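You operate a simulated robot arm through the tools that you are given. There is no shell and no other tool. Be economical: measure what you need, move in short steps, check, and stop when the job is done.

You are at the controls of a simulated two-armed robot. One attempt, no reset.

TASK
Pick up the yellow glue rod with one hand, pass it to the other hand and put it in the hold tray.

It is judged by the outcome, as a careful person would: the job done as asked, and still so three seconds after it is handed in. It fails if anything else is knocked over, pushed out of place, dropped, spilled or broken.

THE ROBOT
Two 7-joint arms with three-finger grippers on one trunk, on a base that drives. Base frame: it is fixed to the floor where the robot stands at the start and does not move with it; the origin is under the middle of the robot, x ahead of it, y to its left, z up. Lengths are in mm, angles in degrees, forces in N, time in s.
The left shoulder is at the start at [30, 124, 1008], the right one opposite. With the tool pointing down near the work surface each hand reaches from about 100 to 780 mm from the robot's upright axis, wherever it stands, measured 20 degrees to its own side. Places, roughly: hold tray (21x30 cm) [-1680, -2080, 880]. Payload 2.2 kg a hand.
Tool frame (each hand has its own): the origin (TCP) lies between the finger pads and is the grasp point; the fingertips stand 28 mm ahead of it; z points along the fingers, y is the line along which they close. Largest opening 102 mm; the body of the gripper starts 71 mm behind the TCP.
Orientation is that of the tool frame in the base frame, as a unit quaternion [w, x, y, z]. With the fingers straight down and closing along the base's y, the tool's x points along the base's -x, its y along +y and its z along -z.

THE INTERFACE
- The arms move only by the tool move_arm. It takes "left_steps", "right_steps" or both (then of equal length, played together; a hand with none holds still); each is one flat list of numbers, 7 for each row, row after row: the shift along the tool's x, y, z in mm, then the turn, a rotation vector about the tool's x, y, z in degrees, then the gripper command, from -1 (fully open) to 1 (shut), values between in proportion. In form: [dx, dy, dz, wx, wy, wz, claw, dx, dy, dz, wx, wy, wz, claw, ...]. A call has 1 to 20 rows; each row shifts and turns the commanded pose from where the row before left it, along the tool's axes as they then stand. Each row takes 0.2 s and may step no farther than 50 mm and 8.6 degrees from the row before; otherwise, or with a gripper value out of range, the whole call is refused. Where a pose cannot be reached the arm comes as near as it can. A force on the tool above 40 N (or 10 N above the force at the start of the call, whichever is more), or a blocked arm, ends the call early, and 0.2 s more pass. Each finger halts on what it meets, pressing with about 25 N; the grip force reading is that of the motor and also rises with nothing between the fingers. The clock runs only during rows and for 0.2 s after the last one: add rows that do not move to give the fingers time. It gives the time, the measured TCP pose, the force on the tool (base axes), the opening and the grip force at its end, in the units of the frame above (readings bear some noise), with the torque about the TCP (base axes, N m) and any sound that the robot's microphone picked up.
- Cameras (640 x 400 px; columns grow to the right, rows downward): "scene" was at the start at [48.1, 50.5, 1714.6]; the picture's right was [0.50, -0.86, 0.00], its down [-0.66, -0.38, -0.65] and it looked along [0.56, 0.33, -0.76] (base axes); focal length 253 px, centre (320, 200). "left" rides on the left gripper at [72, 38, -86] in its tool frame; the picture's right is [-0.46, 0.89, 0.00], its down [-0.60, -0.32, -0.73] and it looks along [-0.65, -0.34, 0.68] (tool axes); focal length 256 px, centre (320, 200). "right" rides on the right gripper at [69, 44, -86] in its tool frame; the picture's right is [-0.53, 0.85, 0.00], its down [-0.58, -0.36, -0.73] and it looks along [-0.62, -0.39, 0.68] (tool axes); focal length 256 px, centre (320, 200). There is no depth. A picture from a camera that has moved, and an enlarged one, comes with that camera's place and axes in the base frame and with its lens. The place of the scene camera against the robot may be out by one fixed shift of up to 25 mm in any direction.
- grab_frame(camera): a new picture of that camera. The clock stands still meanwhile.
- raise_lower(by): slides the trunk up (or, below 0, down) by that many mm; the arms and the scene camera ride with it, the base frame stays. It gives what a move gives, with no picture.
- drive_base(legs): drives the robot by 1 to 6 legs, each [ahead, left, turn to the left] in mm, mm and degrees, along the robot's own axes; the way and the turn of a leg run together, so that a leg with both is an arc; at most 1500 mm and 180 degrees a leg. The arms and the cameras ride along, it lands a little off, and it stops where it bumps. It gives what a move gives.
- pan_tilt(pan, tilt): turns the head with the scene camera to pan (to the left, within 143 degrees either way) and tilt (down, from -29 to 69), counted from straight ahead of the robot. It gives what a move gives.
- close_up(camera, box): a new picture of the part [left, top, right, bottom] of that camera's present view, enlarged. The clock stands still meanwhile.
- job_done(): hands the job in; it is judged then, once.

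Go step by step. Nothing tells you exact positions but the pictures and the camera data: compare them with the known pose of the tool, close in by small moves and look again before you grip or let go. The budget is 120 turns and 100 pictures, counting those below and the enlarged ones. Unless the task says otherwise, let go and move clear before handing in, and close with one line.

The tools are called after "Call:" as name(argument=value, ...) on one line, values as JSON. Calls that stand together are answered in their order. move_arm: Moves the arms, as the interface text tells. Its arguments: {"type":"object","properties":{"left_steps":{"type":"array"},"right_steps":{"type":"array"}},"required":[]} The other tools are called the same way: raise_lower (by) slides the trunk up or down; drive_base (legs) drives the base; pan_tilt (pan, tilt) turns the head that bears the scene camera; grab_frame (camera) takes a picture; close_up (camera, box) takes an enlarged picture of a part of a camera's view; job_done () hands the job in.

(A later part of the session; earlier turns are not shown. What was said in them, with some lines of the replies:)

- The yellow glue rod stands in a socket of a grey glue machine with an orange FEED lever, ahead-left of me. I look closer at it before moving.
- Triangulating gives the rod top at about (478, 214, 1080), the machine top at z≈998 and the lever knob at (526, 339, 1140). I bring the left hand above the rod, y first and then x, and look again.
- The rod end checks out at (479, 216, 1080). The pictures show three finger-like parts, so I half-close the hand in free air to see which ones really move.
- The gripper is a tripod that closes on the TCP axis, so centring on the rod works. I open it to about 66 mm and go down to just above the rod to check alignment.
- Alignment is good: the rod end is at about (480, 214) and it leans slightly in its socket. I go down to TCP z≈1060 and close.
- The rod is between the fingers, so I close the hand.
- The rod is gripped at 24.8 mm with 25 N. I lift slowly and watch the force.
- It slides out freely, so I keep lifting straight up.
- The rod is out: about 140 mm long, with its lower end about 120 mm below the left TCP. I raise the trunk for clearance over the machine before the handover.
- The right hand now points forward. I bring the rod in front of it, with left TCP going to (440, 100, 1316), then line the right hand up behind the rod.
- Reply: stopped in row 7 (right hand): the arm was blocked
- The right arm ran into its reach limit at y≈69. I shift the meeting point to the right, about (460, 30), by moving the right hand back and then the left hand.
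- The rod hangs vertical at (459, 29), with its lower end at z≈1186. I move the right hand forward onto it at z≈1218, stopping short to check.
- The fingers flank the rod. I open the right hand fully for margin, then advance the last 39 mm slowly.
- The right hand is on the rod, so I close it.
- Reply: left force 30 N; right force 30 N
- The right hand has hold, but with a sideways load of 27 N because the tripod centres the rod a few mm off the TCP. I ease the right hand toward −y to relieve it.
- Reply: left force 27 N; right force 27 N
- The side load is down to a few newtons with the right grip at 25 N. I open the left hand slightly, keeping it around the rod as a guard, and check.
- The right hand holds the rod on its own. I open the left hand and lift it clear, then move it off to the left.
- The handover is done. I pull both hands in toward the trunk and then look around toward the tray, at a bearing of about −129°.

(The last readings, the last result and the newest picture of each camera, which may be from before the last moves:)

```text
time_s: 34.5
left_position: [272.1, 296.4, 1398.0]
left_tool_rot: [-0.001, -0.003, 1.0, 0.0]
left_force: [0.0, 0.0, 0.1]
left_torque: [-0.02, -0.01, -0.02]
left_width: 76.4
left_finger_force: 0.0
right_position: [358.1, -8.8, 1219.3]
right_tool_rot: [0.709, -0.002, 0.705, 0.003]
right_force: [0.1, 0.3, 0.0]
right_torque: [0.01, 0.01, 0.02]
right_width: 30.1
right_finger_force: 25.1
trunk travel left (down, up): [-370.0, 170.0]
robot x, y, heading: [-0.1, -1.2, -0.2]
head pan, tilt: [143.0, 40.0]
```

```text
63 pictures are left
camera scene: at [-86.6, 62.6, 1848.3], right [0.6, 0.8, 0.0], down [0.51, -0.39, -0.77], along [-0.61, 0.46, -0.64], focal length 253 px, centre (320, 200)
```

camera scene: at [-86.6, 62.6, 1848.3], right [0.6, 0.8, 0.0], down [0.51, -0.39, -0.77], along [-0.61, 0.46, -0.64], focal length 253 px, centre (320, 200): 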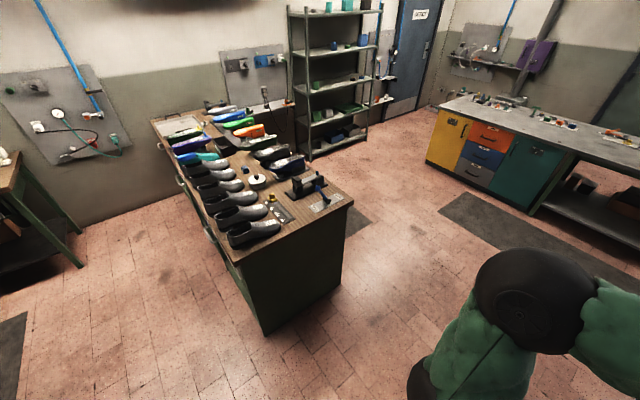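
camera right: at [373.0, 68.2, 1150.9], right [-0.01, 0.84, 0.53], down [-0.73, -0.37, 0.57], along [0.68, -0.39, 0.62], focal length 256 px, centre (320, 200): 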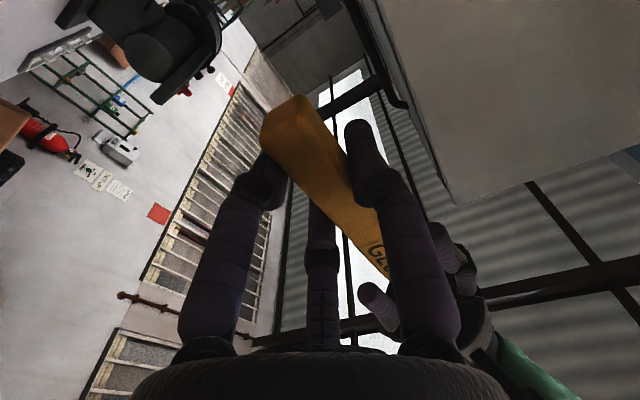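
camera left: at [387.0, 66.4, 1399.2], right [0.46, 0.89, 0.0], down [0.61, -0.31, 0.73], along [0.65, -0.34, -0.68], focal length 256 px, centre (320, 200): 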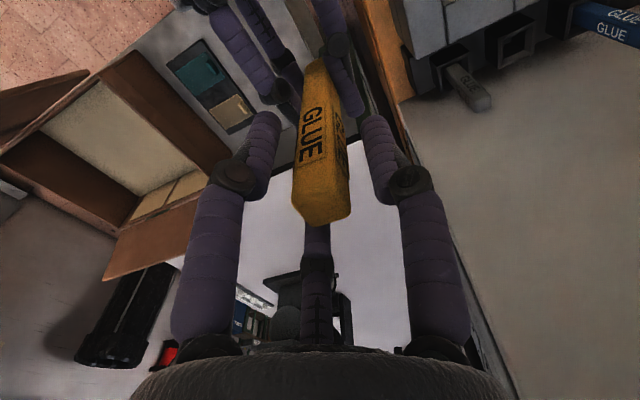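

The floor toward the tray is clear, and the tray should appear near pixel (314, 184) in the −130° view. I point the head back and zoom in on the bench.

Call:
pan_tilt(pan=-130, tilt=25)

Call:
close_up(camera="scene", box=[240, 140, 400, 240])

Call:
close_up(camera="scene", box=[280, 160, 360, 210])

```text
time_s: 38.3
left_position: [272.0, 298.0, 1397.8]
left_tool_rot: [-0.001, -0.002, 1.0, 0.0]
left_force: [0.4, -1.3, 0.1]
left_torque: [-0.01, -0.03, 0.04]
left_width: 76.5
left_finger_force: 0.0
right_position: [358.7, -8.9, 1218.8]
right_tool_rot: [0.709, -0.001, 0.705, 0.002]
right_force: [-0.6, 0.2, 0.7]
right_torque: [-0.01, 0.01, 0.01]
right_width: 30.1
right_finger_force: 25.0
trunk travel left (down, up): [-370.0, 170.0]
robot x, y, heading: [-1.8, -2.4, 0.1]
head pan, tilt: [-130.0, 25.0]
```

```text
4.00 times, centred on (320, 190) of scene
camera zoom: at [-78.0, -59.2, 1871.6], right [-0.77, 0.64, 0.0], down [0.27, 0.32, -0.91], along [-0.58, -0.69, -0.42], focal length 1012 px, centre (320, 240)
```

zoom: 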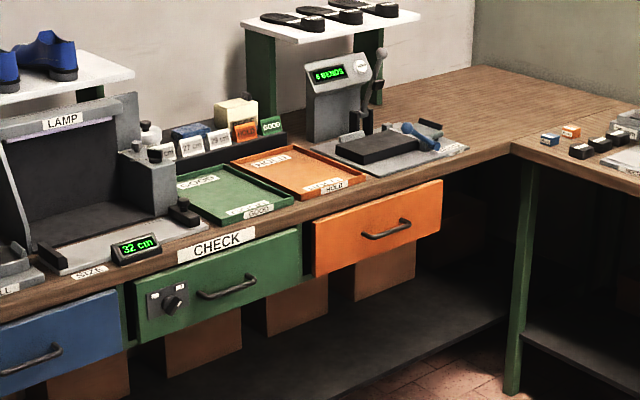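

```text
8.00 times, centred on (320, 185) of scene
camera zoom: at [-78.0, -59.2, 1871.6], right [-0.77, 0.64, 0.0], down [0.27, 0.32, -0.91], along [-0.58, -0.69, -0.42], focal length 2025 px, centre (320, 320)
```

zoom: 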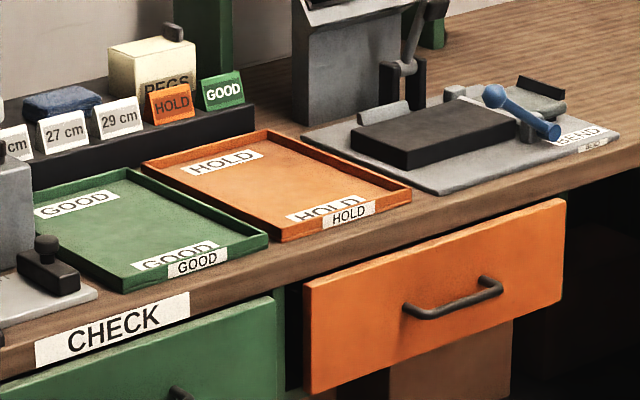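

The HOLD tray is the orange one on the bench at about (-1685, -2065), and the bench front edge is at y≈−1860. I drive back diagonally into the open floor, then turn to face the bench.

Call:
drive_base(legs=[[-500, -400, 0], [-600, -500, 0]])

Call:
pan_tilt(pan=-90, tilt=45)

Call:
grab_frame(camera="scene")

```text
time_s: 45.7
left_position: [-827.7, -602.0, 1398.0]
left_tool_rot: [-0.001, 0.0, 1.0, 0.0]
left_force: [-0.1, -0.6, -0.1]
left_torque: [0.0, 0.0, 0.0]
left_width: 76.4
left_finger_force: 0.0
right_position: [-742.7, -910.0, 1219.2]
right_tool_rot: [0.709, 0.0, 0.706, 0.001]
right_force: [0.5, -0.1, 0.6]
right_torque: [-0.05, -0.01, 0.01]
right_width: 30.1
right_finger_force: 25.3
trunk travel left (down, up): [-370.0, 170.0]
robot x, y, heading: [-1100.8, -897.4, -0.2]
head pan, tilt: [-130.0, 25.0]
```

```text
time_s: 46.8
left_position: [-827.0, -602.9, 1398.0]
left_tool_rot: [-0.002, 0.0, 1.0, 0.0]
left_force: [0.0, -0.6, 0.5]
left_torque: [0.06, 0.0, 0.0]
left_width: 76.4
left_finger_force: 0.0
right_position: [-742.5, -908.7, 1218.8]
right_tool_rot: [0.709, 0.0, 0.705, 0.0]
right_force: [0.4, 0.4, 0.0]
right_torque: [0.0, -0.01, -0.02]
right_width: 30.2
right_finger_force: 25.0
trunk travel left (down, up): [-370.0, 170.0]
robot x, y, heading: [-1102.9, -898.5, -0.6]
head pan, tilt: [-90.0, 45.0]
```

```text
60 pictures are left
camera scene: at [-1120.9, -968.2, 1841.1], right [-1.0, 0.01, 0.0], down [0.0, 0.71, -0.71], along [0.0, -0.71, -0.71], focal length 253 px, centre (320, 200)
```

scene: 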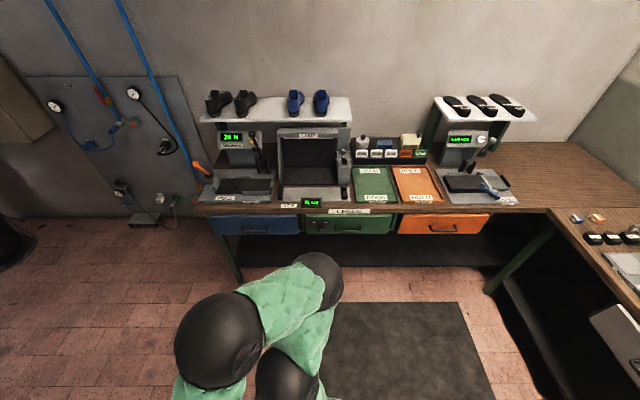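

The HOLD tray centre is confirmed near (-1675, -2055). I turn right 90° and drive closer.

Call:
drive_base(legs=[[0, 0, -90], [300, -430, 0]])

Call:
pan_tilt(pan=-15, tilt=50)

Call:
grab_frame(camera="scene")

```text
time_s: 53.6
left_position: [-1229.9, -1471.8, 1398.8]
left_tool_rot: [0.0, 0.703, 0.711, 0.001]
left_force: [0.0, -0.3, -0.7]
left_torque: [0.01, 0.0, 0.0]
left_width: 76.5
left_finger_force: 0.0
right_position: [-1535.2, -1559.3, 1219.0]
right_tool_rot: [0.505, 0.496, 0.502, -0.497]
right_force: [1.0, 0.2, -0.9]
right_torque: [0.01, 0.0, 0.0]
right_width: 30.1
right_finger_force: 25.3
trunk travel left (down, up): [-370.0, 170.0]
robot x, y, heading: [-1527.2, -1196.8, -89.6]
head pan, tilt: [-90.0, 45.0]
```

```text
time_s: 55.1
left_position: [-1227.9, -1472.9, 1396.9]
left_tool_rot: [0.0, 0.703, 0.711, 0.0]
left_force: [0.0, 0.1, -0.2]
left_torque: [0.01, 0.01, -0.02]
left_width: 76.5
left_finger_force: 0.0
right_position: [-1533.8, -1560.0, 1218.4]
right_tool_rot: [0.505, 0.496, 0.502, -0.498]
right_force: [-0.1, 0.3, -0.1]
right_torque: [-0.03, -0.02, -0.01]
right_width: 30.0
right_finger_force: 24.9
trunk travel left (down, up): [-370.0, 170.0]
robot x, y, heading: [-1527.0, -1200.5, -89.6]
head pan, tilt: [-15.0, 50.0]
```

```text
59 pictures are left
camera scene: at [-1536.6, -1234.1, 1834.1], right [-0.97, 0.25, 0.0], down [0.19, 0.74, -0.64], along [-0.16, -0.62, -0.77], focal length 253 px, centre (320, 200)
```

scene: 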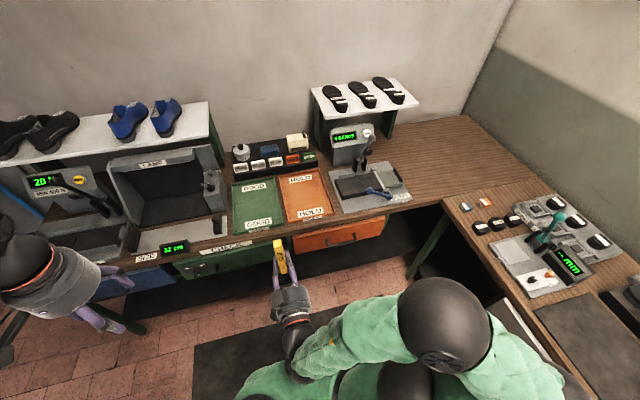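

The tray spans about y −1893…−2194, centred on x≈−1670. I drive 220 mm closer and then work with the right arm.

Call:
drive_base(legs=[[220, 0, -0.4]])

Call:
grab_frame(camera="scene")

```text
time_s: 56.8
left_position: [-1230.0, -1694.5, 1397.2]
left_tool_rot: [-0.001, 0.706, 0.709, 0.001]
left_force: [0.3, 0.3, -0.2]
left_torque: [0.03, 0.0, -0.01]
left_width: 76.6
left_finger_force: 0.0
right_position: [-1535.8, -1780.0, 1218.5]
right_tool_rot: [0.503, 0.497, 0.501, -0.498]
right_force: [-0.9, -0.6, 0.5]
right_torque: [0.03, 0.0, -0.02]
right_width: 30.1
right_finger_force: 25.3
trunk travel left (down, up): [-370.0, 170.0]
robot x, y, heading: [-1528.6, -1422.5, -89.9]
head pan, tilt: [-15.0, 50.0]
```

```text
58 pictures are left
camera scene: at [-1536.2, -1454.8, 1834.1], right [-0.97, 0.26, 0.0], down [0.2, 0.74, -0.64], along [-0.17, -0.62, -0.77], focal length 253 px, centre (320, 200)
```

scene: 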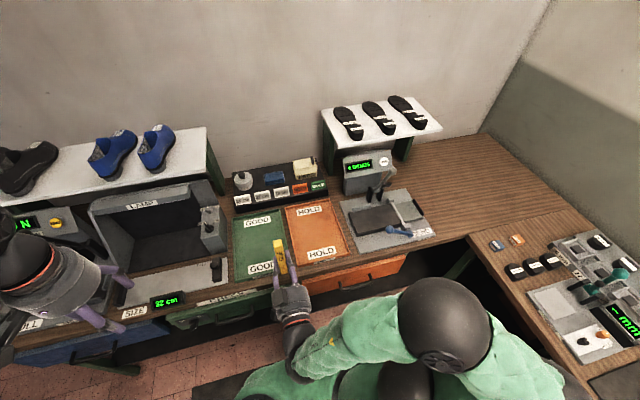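

Now I rotate the right tool from forward to downward, which brings the rod to horizontal pointing ahead, while shifting right over the tray line.

Call:
move_arm(right_steps=[0, -12, 0, 0, 8.2, 0, 1, 0, -12, 0, 0, 8.2, 0, 1, 0, -12, 0, 0, 8.2, 0, 1, 0, -12, 0, 0, 8.2, 0, 1, 0, -12, 0, 0, 8.2, 0, 1, 0, -12, 0, 0, 8.2, 0, 1, 0, -12, 0, 0, 8.2, 0, 1, 0, -12, 0, 0, 8.2, 0, 1, 0, -12, 0, 0, 8.2, 0, 1, 0, -12, 0, 0, 8.2, 0, 1, 0, -12, 0, 0, 8.2, 0, 1, 0, 0, 0, 0, 0, 0, 1])

Call:
grab_frame(camera="scene")

Call:
grab_frame(camera="right")

```text
time_s: 59.4
left_position: [-1229.2, -1693.6, 1398.6]
left_tool_rot: [-0.001, 0.706, 0.708, 0.001]
left_force: [1.0, 0.0, -0.1]
left_torque: [0.0, 0.02, 0.01]
left_width: 76.3
left_finger_force: 0.1
right_position: [-1668.0, -1778.9, 1218.9]
right_tool_rot: [0.0, 0.705, 0.709, 0.001]
right_force: [0.9, 0.4, -0.2]
right_torque: [0.02, 0.03, -0.02]
right_width: 29.9
right_finger_force: 25.3
trunk travel left (down, up): [-370.0, 170.0]
robot x, y, heading: [-1522.4, -1418.2, -90.3]
head pan, tilt: [-15.0, 50.0]
```

```text
57 pictures are left
camera scene: at [-1536.1, -1452.7, 1834.1], right [-0.97, 0.26, 0.0], down [0.2, 0.74, -0.64], along [-0.17, -0.62, -0.77], focal length 253 px, centre (320, 200)
```

scene: 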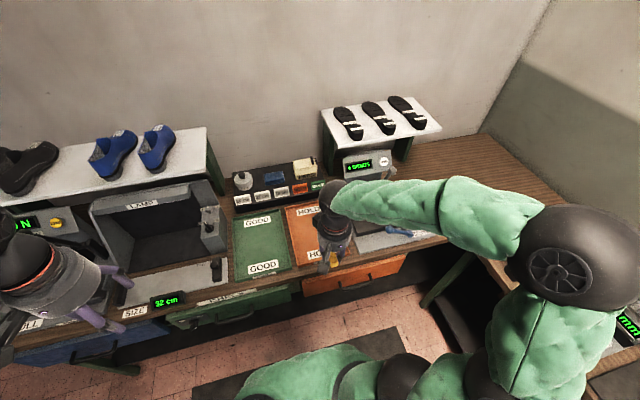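

```text
56 pictures are left
camera right: at [-1624.0, -1709.3, 1306.0], right [0.85, -0.53, 0.0], down [-0.36, -0.58, 0.73], along [-0.39, -0.62, -0.68], focal length 256 px, centre (320, 200)
```

right: 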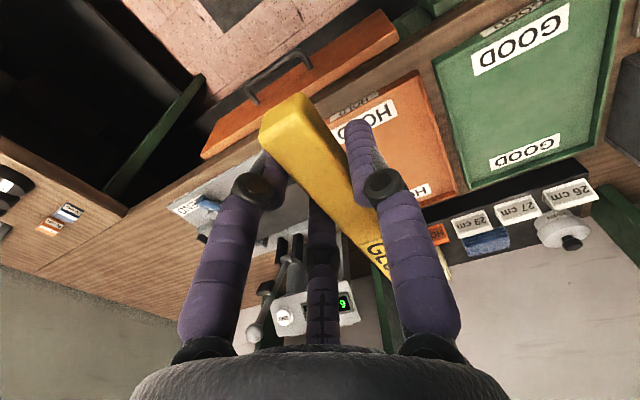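

From the right camera the tray spans x −1788…−1578 and y −1928…−2230, which agrees with the given place. I move the right TCP to (−1683, −2040), then lower the trunk.

Call:
move_arm(right_steps=[-35, -2, 0, 0, 0, 0, 1, -45, -3, 0, 0, 0, 0, 1, -45, -3, 0, 0, 0, 0, 1, -45, -3, 0, 0, 0, 0, 1, -45, -2, 0, 0, 0, 0, 1, -46, -2, 0, 0, 0, 0, 1, 0, 0, 0, 0, 0, 0, 1])

Call:
raise_lower(by=-150)

Call:
grab_frame(camera="right")

Call:
grab_frame(camera="scene")

```text
time_s: 61.0
left_position: [-1229.5, -1691.8, 1398.3]
left_tool_rot: [0.0, 0.706, 0.709, 0.0]
left_force: [-0.1, -1.3, 0.2]
left_torque: [0.0, -0.02, 0.01]
left_width: 76.6
left_finger_force: 0.1
right_position: [-1680.9, -2039.8, 1219.3]
right_tool_rot: [0.001, 0.705, 0.709, 0.0]
right_force: [-0.1, 0.4, 0.5]
right_torque: [0.02, -0.02, 0.0]
right_width: 30.1
right_finger_force: 25.0
trunk travel left (down, up): [-370.0, 170.0]
robot x, y, heading: [-1529.3, -1423.1, -90.0]
head pan, tilt: [-15.0, 50.0]
```

```text
time_s: 62.8
left_position: [-1228.8, -1692.8, 1248.1]
left_tool_rot: [-0.001, 0.706, 0.708, 0.001]
left_force: [0.3, 0.2, -0.6]
left_torque: [-0.05, -0.01, -0.01]
left_width: 76.4
left_finger_force: 0.2
right_position: [-1680.3, -2039.8, 1068.6]
right_tool_rot: [0.001, 0.706, 0.709, 0.0]
right_force: [0.5, 0.3, -0.5]
right_torque: [0.03, 0.01, 0.0]
right_width: 30.1
right_finger_force: 25.1
trunk travel left (down, up): [-220.0, 320.0]
robot x, y, heading: [-1530.0, -1418.5, -90.3]
head pan, tilt: [-15.0, 50.0]
```

```text
55 pictures are left
camera right: at [-1637.0, -1970.2, 1156.1], right [0.85, -0.53, 0.0], down [-0.36, -0.58, 0.73], along [-0.39, -0.62, -0.68], focal length 256 px, centre (320, 200)
```

right: 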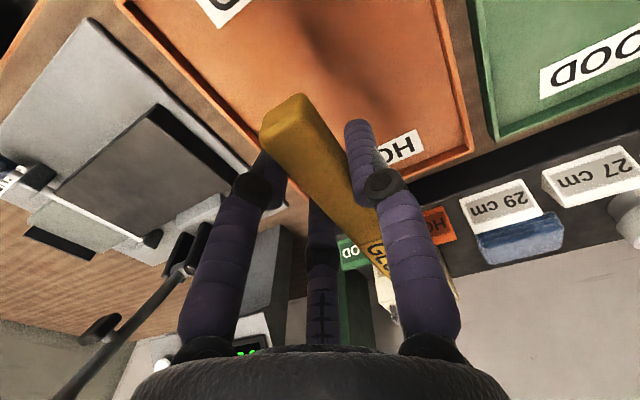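

```text
54 pictures are left
camera scene: at [-1536.3, -1453.7, 1684.3], right [-0.97, 0.26, 0.0], down [0.2, 0.74, -0.64], along [-0.17, -0.62, -0.77], focal length 253 px, centre (320, 200)
```

scene: 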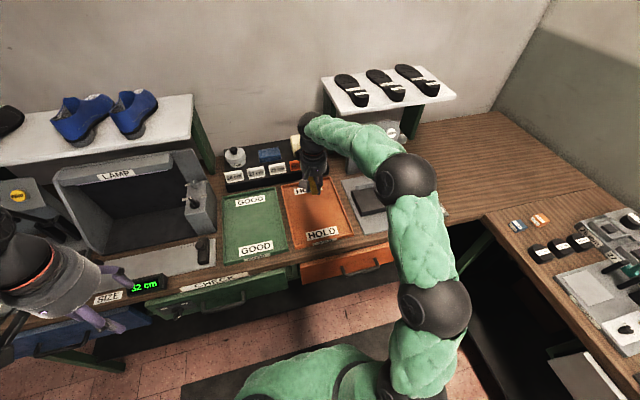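

The rod is over the tray, about centred. I tip it about 12° nose-down so its far end lands first, and go down to z≈935.

Call:
move_arm(right_steps=[0, -1, 25, 0, 0, 0, 1, 0, -1, 25, 0, 0, 0, 1, 0, 0, 25, 0, 0, 0, 1, 0, 0, 25, 0, 0, 0, 1, 0, 0, 18, 0, 0, 0, 1, 0, 0, 8, 0, 6, 0, 1, 0, 0, 8, 0, 6, 0, 1, 0, 0, 0, 0, 0, 0, 1])

Call:
grab_frame(camera="right")

Call:
close_up(camera="scene", box=[250, 140, 410, 240])

```text
time_s: 64.5
left_position: [-1230.0, -1692.9, 1247.3]
left_tool_rot: [-0.001, 0.706, 0.708, 0.0]
left_force: [0.6, 0.3, -0.2]
left_torque: [-0.02, -0.02, -0.02]
left_width: 76.5
left_finger_force: 0.0
right_position: [-1682.7, -2039.9, 935.9]
right_tool_rot: [-0.075, 0.702, 0.705, 0.073]
right_force: [0.5, -0.3, 0.3]
right_torque: [0.01, 0.01, 0.01]
right_width: 30.3
right_finger_force: 25.0
trunk travel left (down, up): [-220.0, 320.0]
robot x, y, heading: [-1527.1, -1421.9, -90.0]
head pan, tilt: [-15.0, 50.0]
```

```text
53 pictures are left
camera right: at [-1639.1, -1988.9, 1035.4], right [0.85, -0.52, -0.11], down [-0.36, -0.72, 0.6], along [-0.39, -0.47, -0.8], focal length 256 px, centre (320, 200)
```

right: 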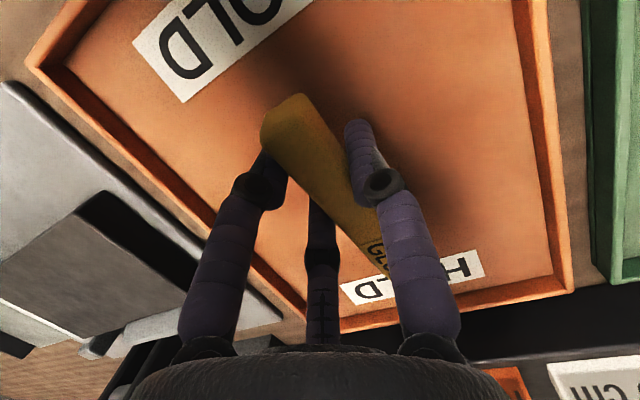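

```text
4.00 times, centred on (330, 190) of scene
camera zoom: at [-1536.2, -1453.4, 1684.1], right [-0.97, 0.26, 0.0], down [0.2, 0.74, -0.64], along [-0.17, -0.62, -0.77], focal length 1012 px, centre (280, 240)
```

zoom: 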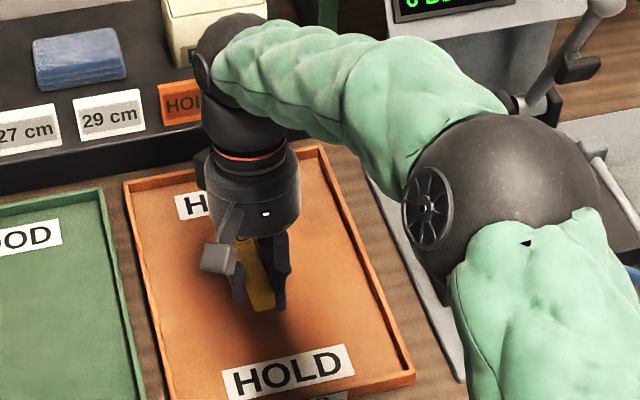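

It is well inside the tray. I creep straight down in 3 mm steps and expect the far end to touch around z≈911.

Call:
move_arm(right_steps=[-0.62, 0, 2.93, 0, 0, 0, 1, -0.62, 0, 2.93, 0, 0, 0, 1, -0.62, 0, 2.93, 0, 0, 0, 1, -0.62, 0, 2.93, 0, 0, 0, 1, -0.62, 0, 2.93, 0, 0, 0, 1, -0.62, 0, 2.93, 0, 0, 0, 1, 0, 0, 0, 0, 0, 0, 1])

Call:
close_up(camera="right", box=[220, 80, 480, 320])

```text
time_s: 66.2
left_position: [-1229.2, -1694.0, 1247.5]
left_tool_rot: [-0.001, 0.706, 0.708, 0.0]
left_force: [-0.4, 0.5, -0.6]
left_torque: [0.06, 0.0, 0.01]
left_width: 76.4
left_finger_force: 0.1
right_position: [-1682.6, -2039.4, 919.4]
right_tool_rot: [-0.073, 0.701, 0.705, 0.073]
right_force: [0.9, 1.6, 8.5]
right_torque: [-0.93, -0.15, 0.0]
right_width: 30.3
right_finger_force: 25.0
trunk travel left (down, up): [-220.0, 320.0]
robot x, y, heading: [-1530.3, -1418.6, -90.3]
head pan, tilt: [-15.0, 50.0]
```

```text
1.67 times, centred on (350, 200) of right
camera zoom: at [-1638.7, -1988.5, 1017.6], right [0.85, -0.52, -0.11], down [-0.36, -0.72, 0.6], along [-0.39, -0.47, -0.79], focal length 427 px, centre (270, 200)
```

zoom: 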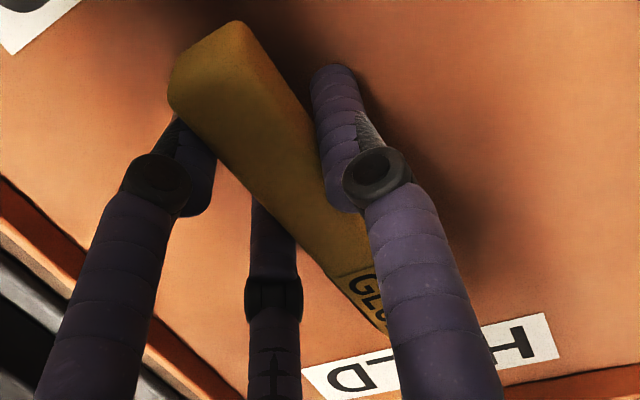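

The far end is resting on the tray with 8.5 N at about 110 mm out. I lower the near side a little while easing the tilt, then open gently.

Call:
move_arm(right_steps=[-0.4, 0, 1.9, 0, -1.3, 0, 1, -0.4, 0, 1.9, 0, -1.2, 0, 1, 0, 0, 0, 0, 0, 0, 1, 0, 0, 0, 0, 0, 0, 0.42, 0, 0, 0, 0, 0, 0, 0.36, 0, 0, 0, 0, 0, 0, 0.3, 0, 0, 0, 0, 0, 0, 0.2, 0, 0, 0, 0, 0, 0, 0.1, 0, 0, 0, 0, 0, 0, 0, 0, 0, 0, 0, 0, 0, 0])

Call:
grab_frame(camera="right")

```text
time_s: 68.3
left_position: [-1229.2, -1693.2, 1248.0]
left_tool_rot: [-0.001, 0.705, 0.709, 0.001]
left_force: [0.1, 0.0, -0.1]
left_torque: [0.01, 0.0, 0.05]
left_width: 76.5
left_finger_force: 0.0
right_position: [-1680.6, -2039.2, 912.0]
right_tool_rot: [-0.06, 0.701, 0.708, 0.059]
right_force: [2.4, -1.8, 14.7]
right_torque: [-0.22, -0.2, 0.28]
right_width: 54.3
right_finger_force: 7.7
trunk travel left (down, up): [-220.0, 320.0]
robot x, y, heading: [-1525.8, -1419.9, -90.2]
head pan, tilt: [-15.0, 50.0]
```

```text
50 pictures are left
camera right: at [-1637.3, -1983.7, 1010.1], right [0.85, -0.52, -0.09], down [-0.36, -0.69, 0.62], along [-0.39, -0.5, -0.78], focal length 256 px, centre (320, 200)
```

right: 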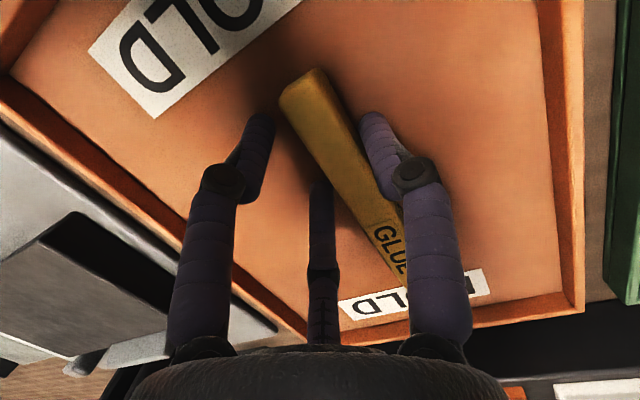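

The rod has settled on the tray floor and the fingertips are lightly touching it. I lift a few mm, open a bit more and check before withdrawing.

Call:
move_arm(right_steps=[0, 0, -2, 0, 0, 0, 0, 0, 0, -2, 0, 0, 0, -0.2, 0, -2, -1, 0, 0, 0, -0.4, 0, 0, 0, 0, 0, 0, -0.4])

Call:
grab_frame(camera="right")

```text
time_s: 69.3
left_position: [-1230.6, -1693.8, 1247.0]
left_tool_rot: [0.0, 0.706, 0.708, 0.001]
left_force: [0.4, -0.1, -0.2]
left_torque: [-0.04, -0.02, 0.03]
left_width: 76.8
left_finger_force: 0.0
right_position: [-1685.7, -2040.1, 918.7]
right_tool_rot: [-0.059, 0.703, 0.707, 0.058]
right_force: [0.5, 0.4, 1.0]
right_torque: [-0.01, 0.02, 0.0]
right_width: 71.5
right_finger_force: 0.0
trunk travel left (down, up): [-220.0, 320.0]
robot x, y, heading: [-1529.2, -1419.1, -90.2]
head pan, tilt: [-15.0, 50.0]
```

```text
49 pictures are left
camera right: at [-1641.0, -1985.4, 1015.0], right [0.85, -0.52, -0.09], down [-0.36, -0.69, 0.63], along [-0.39, -0.5, -0.78], focal length 256 px, centre (320, 200)
```

right: 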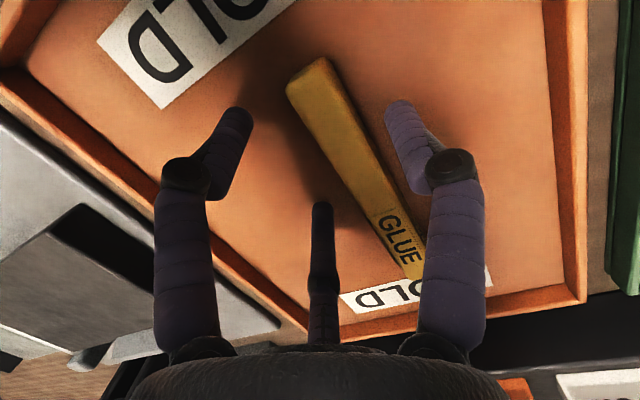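

The rod lies flat and free between the fingers, so I withdraw straight up.

Call:
move_arm(right_steps=[1.6, 0, -9.8, 0, 0, 0, -0.4, 3.3, 0, -19.7, 0, 0, 0, -0.4, 3.3, 0, -19.7, 0, 0, 0, -0.4, 4.9, 0, -29.6, 0, 0, 0, -0.4, 4.9, 0, -29.6, 0, 0, 0, -0.4, 4.9, 0, -29.6, 0, 0, 0, -0.4, 4.9, 0, -29.6, 0, 0, 0, -0.4, 20, 0, 0, 0, 0, 0, -0.4, 40, 0, 0, 0, 0, 0, -0.4, 40, 0, 0, 0, 0, 0, -0.4, 40, 0, 0, 0, 0, 0, -0.4, 40, 0, 0, 0, 0, 0, -0.4, 0, 0, 0, 0, 0, 0, -0.4])

Call:
grab_frame(camera="scene")

Call:
close_up(camera="scene", box=[220, 130, 420, 255])

```text
time_s: 72.2
left_position: [-1229.9, -1695.3, 1247.0]
left_tool_rot: [-0.001, 0.706, 0.709, 0.001]
left_force: [0.0, -1.0, 0.0]
left_torque: [0.02, 0.03, -0.03]
left_width: 76.4
left_finger_force: 0.0
right_position: [-1685.4, -1863.0, 1117.5]
right_tool_rot: [-0.059, 0.703, 0.707, 0.059]
right_force: [0.1, -0.1, -1.2]
right_torque: [0.02, 0.01, -0.02]
right_width: 71.5
right_finger_force: 0.1
trunk travel left (down, up): [-220.0, 320.0]
robot x, y, heading: [-1524.9, -1421.8, -90.0]
head pan, tilt: [-15.0, 50.0]
```

```text
48 pictures are left
camera scene: at [-1536.1, -1455.0, 1684.1], right [-0.97, 0.26, 0.0], down [0.2, 0.74, -0.64], along [-0.17, -0.62, -0.77], focal length 253 px, centre (320, 200)
```

scene: 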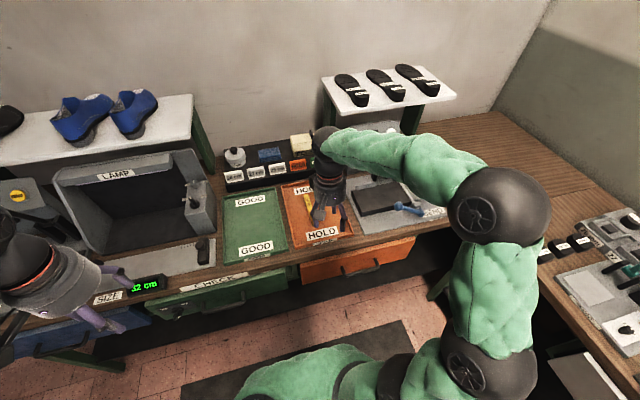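

```text
3.20 times, centred on (320, 192) of scene
camera zoom: at [-1536.1, -1455.0, 1684.1], right [-0.97, 0.26, 0.0], down [0.2, 0.74, -0.64], along [-0.17, -0.62, -0.77], focal length 810 px, centre (320, 224)
```

zoom: 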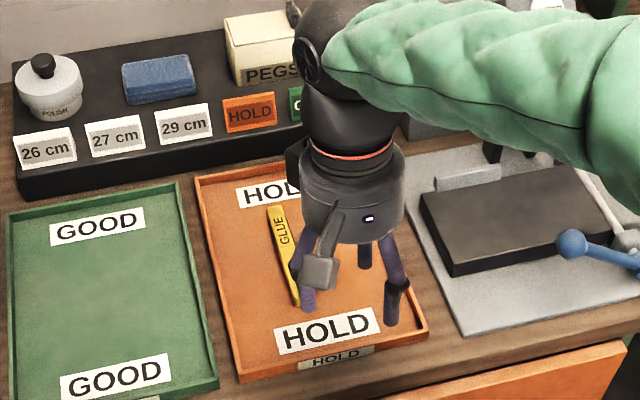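

The rod lies in the HOLD tray, both hands are clear and nothing else was disturbed. I hand the job in.

Call:
job_done()

```text
The job is handed in.
```

The left hand picked up the yellow glue rod and passed it to the right hand, which laid it flat in the hold tray; the job is handed in.
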